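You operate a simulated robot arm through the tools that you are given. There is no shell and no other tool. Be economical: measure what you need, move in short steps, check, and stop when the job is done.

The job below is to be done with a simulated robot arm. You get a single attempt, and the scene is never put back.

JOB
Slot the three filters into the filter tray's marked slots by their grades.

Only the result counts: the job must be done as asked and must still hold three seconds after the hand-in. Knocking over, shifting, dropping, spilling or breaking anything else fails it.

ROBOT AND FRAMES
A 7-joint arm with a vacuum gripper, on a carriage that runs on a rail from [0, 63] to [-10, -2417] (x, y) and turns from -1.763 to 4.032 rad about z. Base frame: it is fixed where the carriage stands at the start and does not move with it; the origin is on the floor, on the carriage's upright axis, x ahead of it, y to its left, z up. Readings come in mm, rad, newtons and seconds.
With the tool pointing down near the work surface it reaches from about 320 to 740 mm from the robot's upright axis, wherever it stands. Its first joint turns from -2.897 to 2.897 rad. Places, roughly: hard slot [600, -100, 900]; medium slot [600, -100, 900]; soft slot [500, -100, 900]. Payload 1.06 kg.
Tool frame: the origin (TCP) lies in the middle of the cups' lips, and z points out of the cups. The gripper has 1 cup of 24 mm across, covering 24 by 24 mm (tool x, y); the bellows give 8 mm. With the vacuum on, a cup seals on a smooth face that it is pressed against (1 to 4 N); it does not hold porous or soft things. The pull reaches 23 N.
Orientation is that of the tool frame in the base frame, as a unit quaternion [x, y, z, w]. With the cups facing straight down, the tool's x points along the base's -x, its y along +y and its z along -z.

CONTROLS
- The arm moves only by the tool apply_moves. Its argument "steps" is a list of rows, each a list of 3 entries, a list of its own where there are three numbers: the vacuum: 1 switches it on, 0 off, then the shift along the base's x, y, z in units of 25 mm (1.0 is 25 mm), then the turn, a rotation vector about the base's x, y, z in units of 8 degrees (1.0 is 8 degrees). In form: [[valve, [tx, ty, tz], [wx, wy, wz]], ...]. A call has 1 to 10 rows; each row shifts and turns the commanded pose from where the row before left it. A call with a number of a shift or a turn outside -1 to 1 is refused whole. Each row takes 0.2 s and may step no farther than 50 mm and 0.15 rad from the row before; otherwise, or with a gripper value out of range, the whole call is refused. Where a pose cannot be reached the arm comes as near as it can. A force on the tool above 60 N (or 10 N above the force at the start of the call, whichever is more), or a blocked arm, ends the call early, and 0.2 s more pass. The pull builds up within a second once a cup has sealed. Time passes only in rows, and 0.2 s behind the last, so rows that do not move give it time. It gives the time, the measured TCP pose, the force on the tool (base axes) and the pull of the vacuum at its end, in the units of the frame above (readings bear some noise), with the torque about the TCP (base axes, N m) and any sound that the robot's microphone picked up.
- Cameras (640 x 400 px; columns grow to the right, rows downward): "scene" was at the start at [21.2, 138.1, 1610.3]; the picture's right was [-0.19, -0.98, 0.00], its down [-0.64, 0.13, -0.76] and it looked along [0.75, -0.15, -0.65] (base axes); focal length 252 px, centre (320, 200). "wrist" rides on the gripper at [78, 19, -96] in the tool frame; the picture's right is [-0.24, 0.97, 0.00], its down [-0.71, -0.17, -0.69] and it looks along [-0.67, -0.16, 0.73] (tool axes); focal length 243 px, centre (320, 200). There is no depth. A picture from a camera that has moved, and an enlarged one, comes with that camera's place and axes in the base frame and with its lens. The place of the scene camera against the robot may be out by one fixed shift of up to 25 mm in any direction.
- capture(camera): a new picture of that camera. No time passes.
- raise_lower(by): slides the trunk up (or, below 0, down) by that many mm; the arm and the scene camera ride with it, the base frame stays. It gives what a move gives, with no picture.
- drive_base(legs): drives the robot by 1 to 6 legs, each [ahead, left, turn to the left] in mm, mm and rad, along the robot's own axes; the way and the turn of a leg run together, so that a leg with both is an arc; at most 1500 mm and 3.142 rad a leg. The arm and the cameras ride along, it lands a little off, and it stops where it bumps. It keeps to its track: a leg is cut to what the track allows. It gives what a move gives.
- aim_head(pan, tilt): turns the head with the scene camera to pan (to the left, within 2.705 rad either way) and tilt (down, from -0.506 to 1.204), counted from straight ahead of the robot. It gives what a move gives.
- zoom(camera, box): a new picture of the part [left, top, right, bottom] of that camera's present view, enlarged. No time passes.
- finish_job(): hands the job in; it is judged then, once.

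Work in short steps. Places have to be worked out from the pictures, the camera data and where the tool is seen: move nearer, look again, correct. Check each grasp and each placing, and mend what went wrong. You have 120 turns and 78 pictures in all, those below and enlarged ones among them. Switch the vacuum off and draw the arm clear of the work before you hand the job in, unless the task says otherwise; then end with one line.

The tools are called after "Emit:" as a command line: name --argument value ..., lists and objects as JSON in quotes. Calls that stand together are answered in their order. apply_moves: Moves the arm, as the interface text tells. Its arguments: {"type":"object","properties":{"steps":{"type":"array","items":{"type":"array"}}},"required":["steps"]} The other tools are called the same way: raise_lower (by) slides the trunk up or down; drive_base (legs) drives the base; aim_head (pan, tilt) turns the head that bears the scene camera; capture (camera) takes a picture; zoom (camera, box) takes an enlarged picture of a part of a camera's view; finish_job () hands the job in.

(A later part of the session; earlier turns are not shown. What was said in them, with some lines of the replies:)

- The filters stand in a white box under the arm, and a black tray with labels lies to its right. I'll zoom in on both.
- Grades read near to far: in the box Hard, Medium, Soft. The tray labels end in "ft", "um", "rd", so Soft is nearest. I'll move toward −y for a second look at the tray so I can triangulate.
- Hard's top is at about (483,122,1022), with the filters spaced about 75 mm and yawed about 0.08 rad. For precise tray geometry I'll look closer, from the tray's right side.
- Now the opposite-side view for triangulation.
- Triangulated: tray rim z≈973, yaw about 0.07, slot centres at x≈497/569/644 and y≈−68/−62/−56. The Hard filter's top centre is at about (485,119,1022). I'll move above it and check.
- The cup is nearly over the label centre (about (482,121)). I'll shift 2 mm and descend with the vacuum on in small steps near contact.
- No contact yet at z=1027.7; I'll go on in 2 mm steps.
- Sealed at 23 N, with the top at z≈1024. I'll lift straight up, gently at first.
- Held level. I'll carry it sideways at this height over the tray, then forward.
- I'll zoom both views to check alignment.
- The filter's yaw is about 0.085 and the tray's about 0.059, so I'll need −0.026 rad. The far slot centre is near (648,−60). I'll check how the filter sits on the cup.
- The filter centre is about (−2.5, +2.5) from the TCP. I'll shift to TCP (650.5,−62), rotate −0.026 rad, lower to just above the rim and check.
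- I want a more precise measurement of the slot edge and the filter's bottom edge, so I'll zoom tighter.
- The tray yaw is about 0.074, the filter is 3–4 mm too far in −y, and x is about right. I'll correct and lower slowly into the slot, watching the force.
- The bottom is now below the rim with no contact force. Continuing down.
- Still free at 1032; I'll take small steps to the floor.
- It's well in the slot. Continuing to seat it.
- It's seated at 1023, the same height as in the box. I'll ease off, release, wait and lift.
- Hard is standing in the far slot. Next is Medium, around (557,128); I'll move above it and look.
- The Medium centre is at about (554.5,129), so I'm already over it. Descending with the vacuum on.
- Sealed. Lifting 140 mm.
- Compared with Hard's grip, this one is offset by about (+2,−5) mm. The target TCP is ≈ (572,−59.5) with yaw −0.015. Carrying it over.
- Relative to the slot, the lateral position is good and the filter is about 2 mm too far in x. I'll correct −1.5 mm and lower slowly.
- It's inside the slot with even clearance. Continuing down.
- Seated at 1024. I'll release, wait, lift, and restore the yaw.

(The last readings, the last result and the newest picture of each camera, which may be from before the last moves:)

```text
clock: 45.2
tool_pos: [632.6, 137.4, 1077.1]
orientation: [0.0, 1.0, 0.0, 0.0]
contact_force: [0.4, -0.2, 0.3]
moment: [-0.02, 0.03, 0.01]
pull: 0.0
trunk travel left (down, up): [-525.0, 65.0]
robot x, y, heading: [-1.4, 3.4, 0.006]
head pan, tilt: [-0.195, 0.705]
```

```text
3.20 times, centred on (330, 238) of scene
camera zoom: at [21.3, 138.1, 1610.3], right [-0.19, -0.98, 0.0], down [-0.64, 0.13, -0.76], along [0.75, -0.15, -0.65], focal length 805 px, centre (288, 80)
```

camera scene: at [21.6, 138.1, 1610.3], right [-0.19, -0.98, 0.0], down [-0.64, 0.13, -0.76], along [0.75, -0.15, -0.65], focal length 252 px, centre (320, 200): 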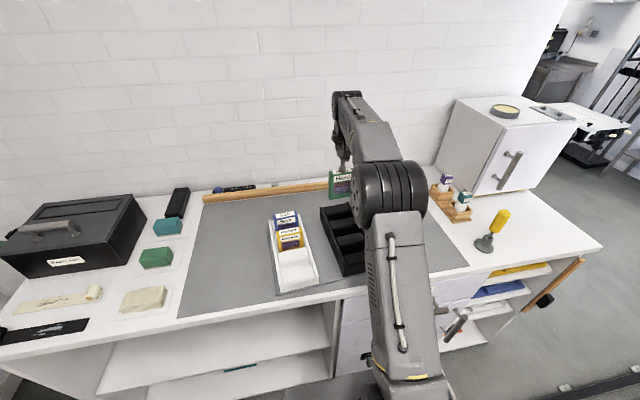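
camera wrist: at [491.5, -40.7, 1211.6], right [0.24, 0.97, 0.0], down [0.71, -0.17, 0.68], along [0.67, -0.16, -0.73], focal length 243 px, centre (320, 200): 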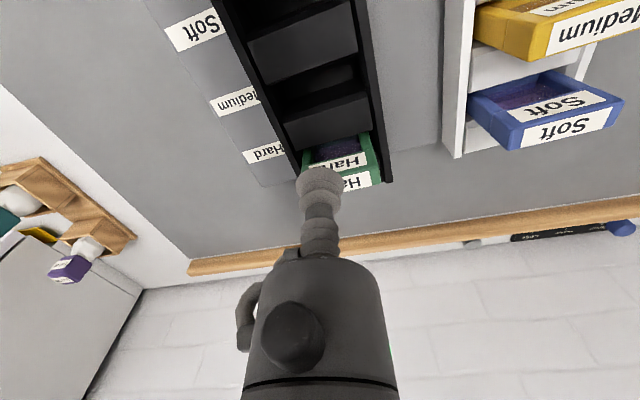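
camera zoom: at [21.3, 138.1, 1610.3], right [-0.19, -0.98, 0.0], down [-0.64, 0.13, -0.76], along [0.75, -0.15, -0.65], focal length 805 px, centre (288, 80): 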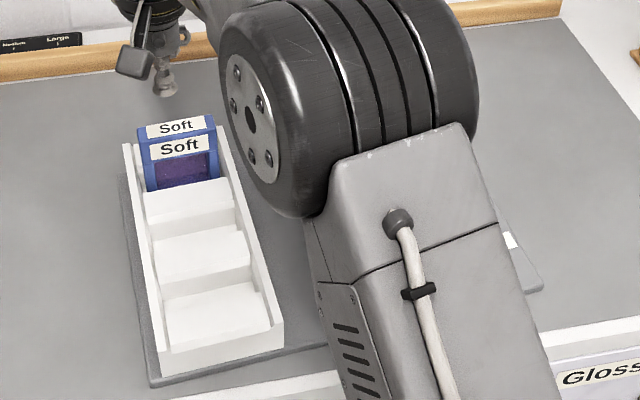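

The Soft centre is at ≈ (629,134). I'll shift there and descend with the vacuum on.

Emit:
apply_moves --steps '[[1, [-0.14, -0.14, -0.9], [0, 0, 0]], [1, [0, 0, -0.7], [0, 0, 0]], [1, [0, 0, -0.2], [0, 0, 0]], [1, [0, 0, -0.1], [0, 0, 0]], [1, [0, 0, -0.07], [0, 0, 0]], [1, [0, 0, -0.07], [0, 0, 0]], [1, [0, 0, 0], [0, 0, 0]], [1, [0, 0, 0], [0, 0, 0]]]'

```text
clock: 47.0
tool_pos: [629.1, 135.9, 1026.7]
orientation: [0.0, 1.0, 0.0, 0.0]
contact_force: [0.8, 0.2, -0.3]
moment: [0.0, 0.01, -0.05]
pull: 22.9
trunk travel left (down, up): [-525.0, 65.0]
robot x, y, heading: [0.8, 2.5, -0.001]
head pan, tilt: [-0.195, 0.705]
```

Sealed. Lifting, then checking the grip offset.

Emit:
apply_moves --steps '[[1, [0, 0, 0.3], [0, 0, 0]], [1, [0, 0, 0.6], [0, 0, 0]], [1, [0, 0, 0.8], [0, 0, 0]], [1, [0, 0, 0.8], [0, 0, 0]], [1, [0, 0, 0.8], [0, 0, 0]], [1, [0, 0, 0.8], [0, 0, 0]], [1, [0, 0, 0.8], [0, 0, 0]], [1, [0, 0, 0.6], [0, 0, 0]], [1, [0, 0, 0], [0, 0, 0]]]'

Emit:
zoom --camera "wrist" --box '[230, 65, 430, 225]'

```text
clock: 49.0
tool_pos: [626.0, 136.4, 1162.4]
orientation: [0.0, 1.0, 0.0, 0.0]
contact_force: [-0.3, 0.4, -0.5]
moment: [0.01, 0.03, 0.01]
pull: 23.0
trunk travel left (down, up): [-525.0, 65.0]
robot x, y, heading: [2.4, -0.1, 0.002]
head pan, tilt: [-0.195, 0.705]
```

```text
2.50 times, centred on (330, 145) of wrist
camera zoom: at [548.2, 155.2, 1258.5], right [0.24, 0.97, 0.0], down [0.71, -0.17, 0.69], along [0.67, -0.16, -0.73], focal length 606 px, centre (295, 338)
```

zoom: 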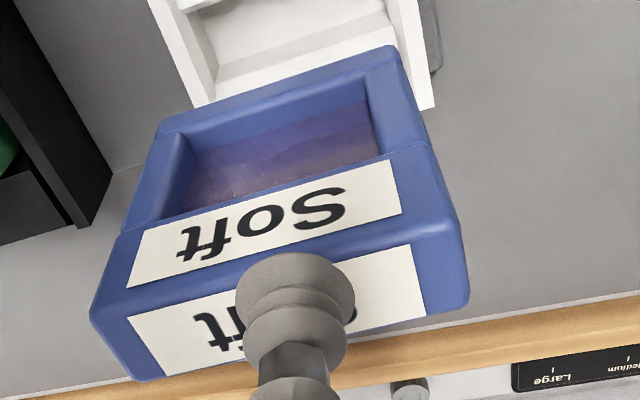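

The grip is nearly like Medium's, +1.5 mm in x. The target TCP is ≈ (495,−64.5). Carrying it over in two stages.

Emit:
apply_moves --steps '[[1, [-0.75, 0, 0], [0, 0, -0.06]], [1, [-0.75, 0, 0], [0, 0, 0]], [1, [-0.75, 0, 0], [0, 0, 0]], [1, [-0.75, 0, 0], [0, 0, 0]], [1, [-0.75, -0.5, 0], [0, 0, 0]], [1, [-0.75, -0.75, 0], [0, 0, 0]], [1, [-0.75, -0.75, 0], [0, 0, 0]], [1, [-0.07, -0.75, 0], [0, 0, 0]], [1, [0, -0.75, 0], [0, 0, 0]], [1, [0, -0.75, 0], [0, 0, 0]]]'

Emit:
apply_moves --steps '[[1, [0, -0.75, 0], [0, 0, 0]], [1, [0, -0.75, 0], [0, 0, 0]], [1, [0, -0.75, 0], [0, 0, 0]], [1, [0, -0.75, 0], [0, 0, 0]], [1, [0, -0.77, 0], [0, 0, 0]], [1, [0, 0, -0.75], [0, 0, 0]], [1, [0, 0, -0.75], [0, 0, 0]], [1, [0, 0, -0.75], [0, 0, 0]], [1, [0, 0, -0.7], [0, 0, 0]], [1, [0, 0, 0], [0, 0, 0]]]'

Emit:
zoom --camera "wrist" --box '[220, 0, 420, 125]'

Emit:
zoom --camera "scene" --box '[295, 165, 395, 285]'

```text
clock: 51.2
tool_pos: [493.0, 27.8, 1162.9]
orientation: [0.003, 1.0, 0.001, -0.002]
contact_force: [-0.4, 0.3, -1.0]
moment: [0.01, 0.0, 0.01]
pull: 22.5
trunk travel left (down, up): [-525.0, 65.0]
robot x, y, heading: [0.1, 3.0, -0.005]
head pan, tilt: [-0.195, 0.705]
```

```text
clock: 53.4
tool_pos: [494.9, -64.5, 1089.8]
orientation: [0.004, 1.0, 0.0, -0.001]
contact_force: [0.2, 0.6, -1.3]
moment: [-0.01, 0.0, 0.01]
pull: 22.8
trunk travel left (down, up): [-525.0, 65.0]
robot x, y, heading: [-1.3, -1.9, 0.002]
head pan, tilt: [-0.195, 0.705]
```

```text
3.20 times, centred on (320, 62) of wrist
camera zoom: at [417.3, -44.9, 1186.0], right [0.24, 0.97, 0.0], down [0.71, -0.18, 0.68], along [0.66, -0.17, -0.73], focal length 776 px, centre (320, 640)
```

zoom: 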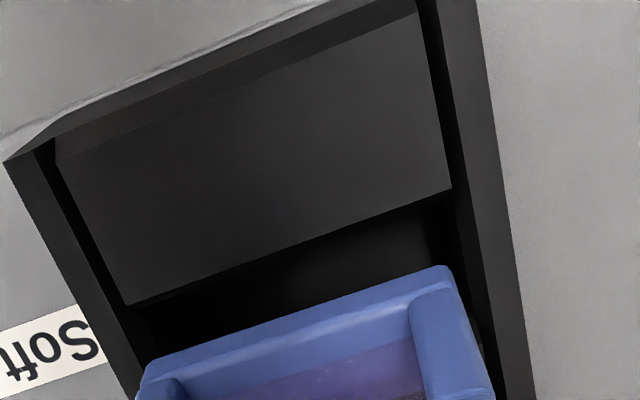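

```text
3.33 times, centred on (345, 225) of scene
camera zoom: at [21.5, 138.1, 1610.3], right [-0.19, -0.98, 0.0], down [-0.64, 0.13, -0.76], along [0.75, -0.15, -0.65], focal length 839 px, centre (237, 117)
```

zoom: 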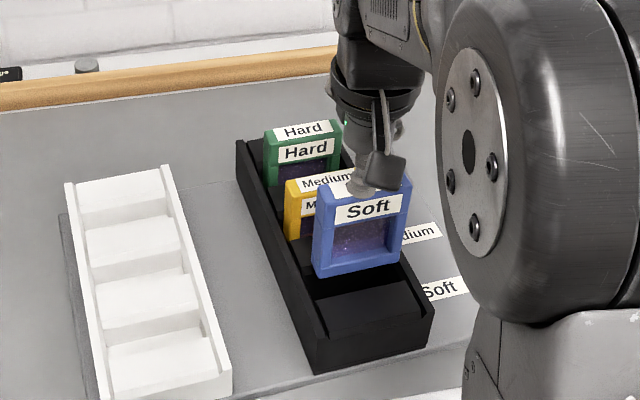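

The alignment is good (within 1 mm). A tiny y nudge, then lowering.

Emit:
apply_moves --steps '[[1, [0, 0.04, 0], [0, 0, 0.05]], [1, [0, 0, 0], [0, 0, 0]], [1, [0, 0, -0.3], [0, 0, 0]], [1, [0, 0, -0.3], [0, 0, 0]], [1, [0, 0, -0.3], [0, 0, 0]], [1, [0, 0, -0.3], [0, 0, 0]], [1, [0, 0, 0], [0, 0, 0]]]'

Emit:
zoom --camera "wrist" --box '[220, 0, 420, 125]'

```text
clock: 55.0
tool_pos: [494.2, -62.4, 1060.8]
orientation: [0.001, 1.0, 0.001, 0.0]
contact_force: [0.9, 0.2, -0.7]
moment: [0.01, 0.02, 0.0]
pull: 22.9
trunk travel left (down, up): [-525.0, 65.0]
robot x, y, heading: [1.4, 0.7, 0.001]
head pan, tilt: [-0.195, 0.705]
```

```text
3.20 times, centred on (320, 62) of wrist
camera zoom: at [416.4, -44.0, 1155.9], right [0.24, 0.97, 0.0], down [0.71, -0.17, 0.69], along [0.67, -0.16, -0.73], focal length 776 px, centre (320, 640)
```

zoom: 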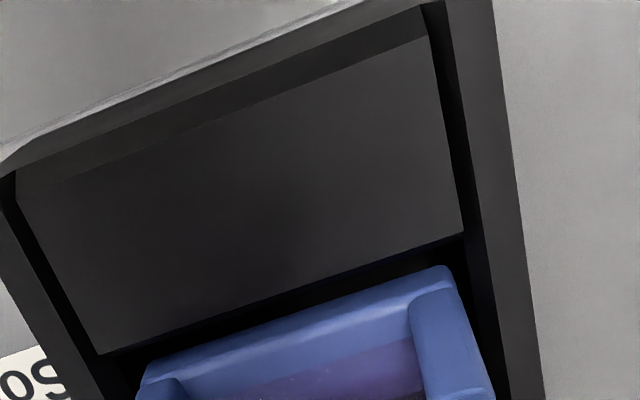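

It's inside the slot with clearance. Lowering to just above the floor, then to contact.

Emit:
apply_moves --steps '[[1, [0, 0, -0.3], [0, 0, 0]], [1, [0, 0, -0.3], [0, 0, 0]], [1, [0, 0, -0.3], [0, 0, 0]], [1, [0, 0, -0.25], [0, 0, 0]], [1, [0, 0, -0.1], [0, 0, 0]], [1, [0, 0, 0], [0, 0, 0]]]'

Emit:
apply_moves --steps '[[1, [0, 0, -0.08], [0, 0, 0]], [1, [0, 0, -0.08], [0, 0, 0]], [1, [0, 0, 0], [0, 0, 0]]]'

```text
clock: 56.4
tool_pos: [493.7, -62.7, 1028.0]
orientation: [0.0, 1.0, 0.0, 0.0]
contact_force: [-0.3, -0.5, -1.5]
moment: [0.02, -0.01, 0.03]
pull: 23.1
trunk travel left (down, up): [-525.0, 65.0]
robot x, y, heading: [1.6, 0.6, 0.001]
head pan, tilt: [-0.195, 0.705]
```

```text
clock: 57.2
tool_pos: [493.2, -64.7, 1026.1]
orientation: [0.0, 1.0, 0.0, 0.0]
contact_force: [0.0, 0.1, -1.1]
moment: [0.01, -0.02, -0.02]
pull: 23.1
trunk travel left (down, up): [-525.0, 65.0]
robot x, y, heading: [-3.7, -3.1, 0.001]
head pan, tilt: [-0.195, 0.705]
```

Emit:
apply_moves --steps '[[1, [0, 0, -0.06], [0, 0, 0]], [1, [0, 0, -0.05], [0, 0, 0]], [1, [0, 0, 0], [0, 0, 0]]]'

```text
clock: 58.0
tool_pos: [493.9, -64.5, 1023.0]
orientation: [0.001, 1.0, 0.0, 0.001]
contact_force: [-0.8, -1.1, 15.1]
moment: [-0.01, 0.0, 0.01]
pull: 22.6
trunk travel left (down, up): [-525.0, 65.0]
robot x, y, heading: [2.1, 2.1, -0.004]
head pan, tilt: [-0.195, 0.705]
```

Seated. I'll release, lift, and move clear toward +y so I can inspect.

Emit:
apply_moves --steps '[[1, [0, 0, 0.06], [0, 0, 0]], [0, [0, 0, 0], [0, 0, 0]], [0, [0, 0, 0], [0, 0, 0]], [0, [0, 0, 0], [0, 0, 0]], [0, [0, 0, 0], [0, 0, 0]], [0, [0, 0, 0], [0, 0, 0]]]'

Emit:
apply_moves --steps '[[0, [0, 0, 0.2], [0, 0, 0]], [0, [0, 0, 0.5], [0, 0, 0]], [0, [0, 0, 1], [0, 0, 0]], [0, [0, 0, 1], [0, 0, 0]], [0, [0, 0, 1], [0, 0, 0]], [0, [0, 0, 1], [0, 0, 0]], [0, [-0.5, -0.9, 0.8], [0, 0, 0]], [0, [-0.5, -0.9, 0.8], [0, 0, 0]], [0, [-0.5, -0.9, 0], [0, 0, 0]], [0, [-0.5, -0.9, 0], [0, 0, 0]]]'

Emit:
capture --camera "wrist"

Emit:
zoom --camera "scene" --box '[255, 175, 405, 300]'

```text
clock: 59.4
tool_pos: [494.3, -65.3, 1023.2]
orientation: [0.0, 1.0, 0.0, 0.0]
contact_force: [0.2, -0.9, 0.5]
moment: [0.03, 0.01, -0.02]
pull: 0.0
trunk travel left (down, up): [-525.0, 65.0]
robot x, y, heading: [-1.4, 0.3, 0.001]
head pan, tilt: [-0.195, 0.705]
```

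```text
clock: 61.6
tool_pos: [441.6, -156.5, 1182.9]
orientation: [0.001, 1.0, 0.0, 0.0]
contact_force: [-0.1, 0.0, 0.2]
moment: [0.01, 0.01, -0.01]
pull: 0.1
trunk travel left (down, up): [-525.0, 65.0]
robot x, y, heading: [3.0, 0.9, 0.0]
head pan, tilt: [-0.195, 0.705]
```

```text
38 pictures are left
camera wrist: at [364.2, -136.2, 1278.8], right [0.24, 0.97, 0.0], down [0.71, -0.17, 0.69], along [0.67, -0.16, -0.73], focal length 243 px, centre (320, 200)
```

wrist: 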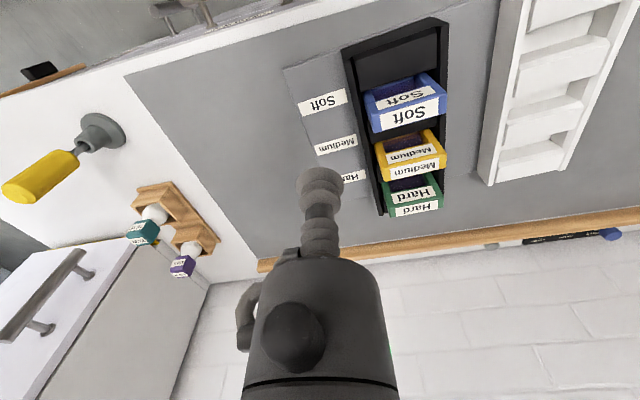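

```text
3.20 times, centred on (330, 238) of scene
camera zoom: at [21.3, 138.1, 1610.3], right [-0.19, -0.98, 0.0], down [-0.64, 0.13, -0.76], along [0.75, -0.15, -0.65], focal length 805 px, centre (288, 80)
```

zoom: 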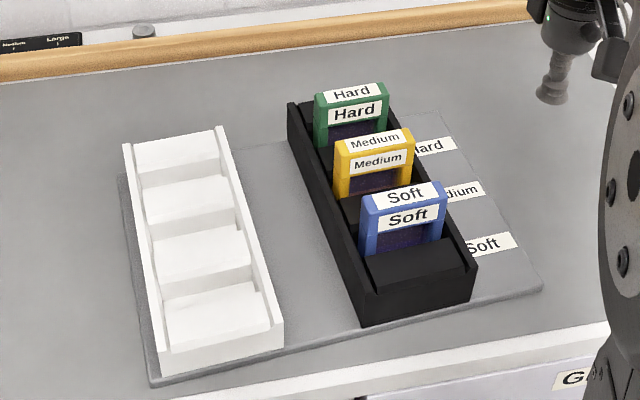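

All three filters stand upright beside their matching labels. The vacuum is off and the arm is clear, so I'm handing in.

Emit:
finish_job

```text
The job is handed in.
```

The Soft, Medium and Hard filters are each seated in their matching marked slots in the tray, with the vacuum off and the arm clear; the job is handed in.
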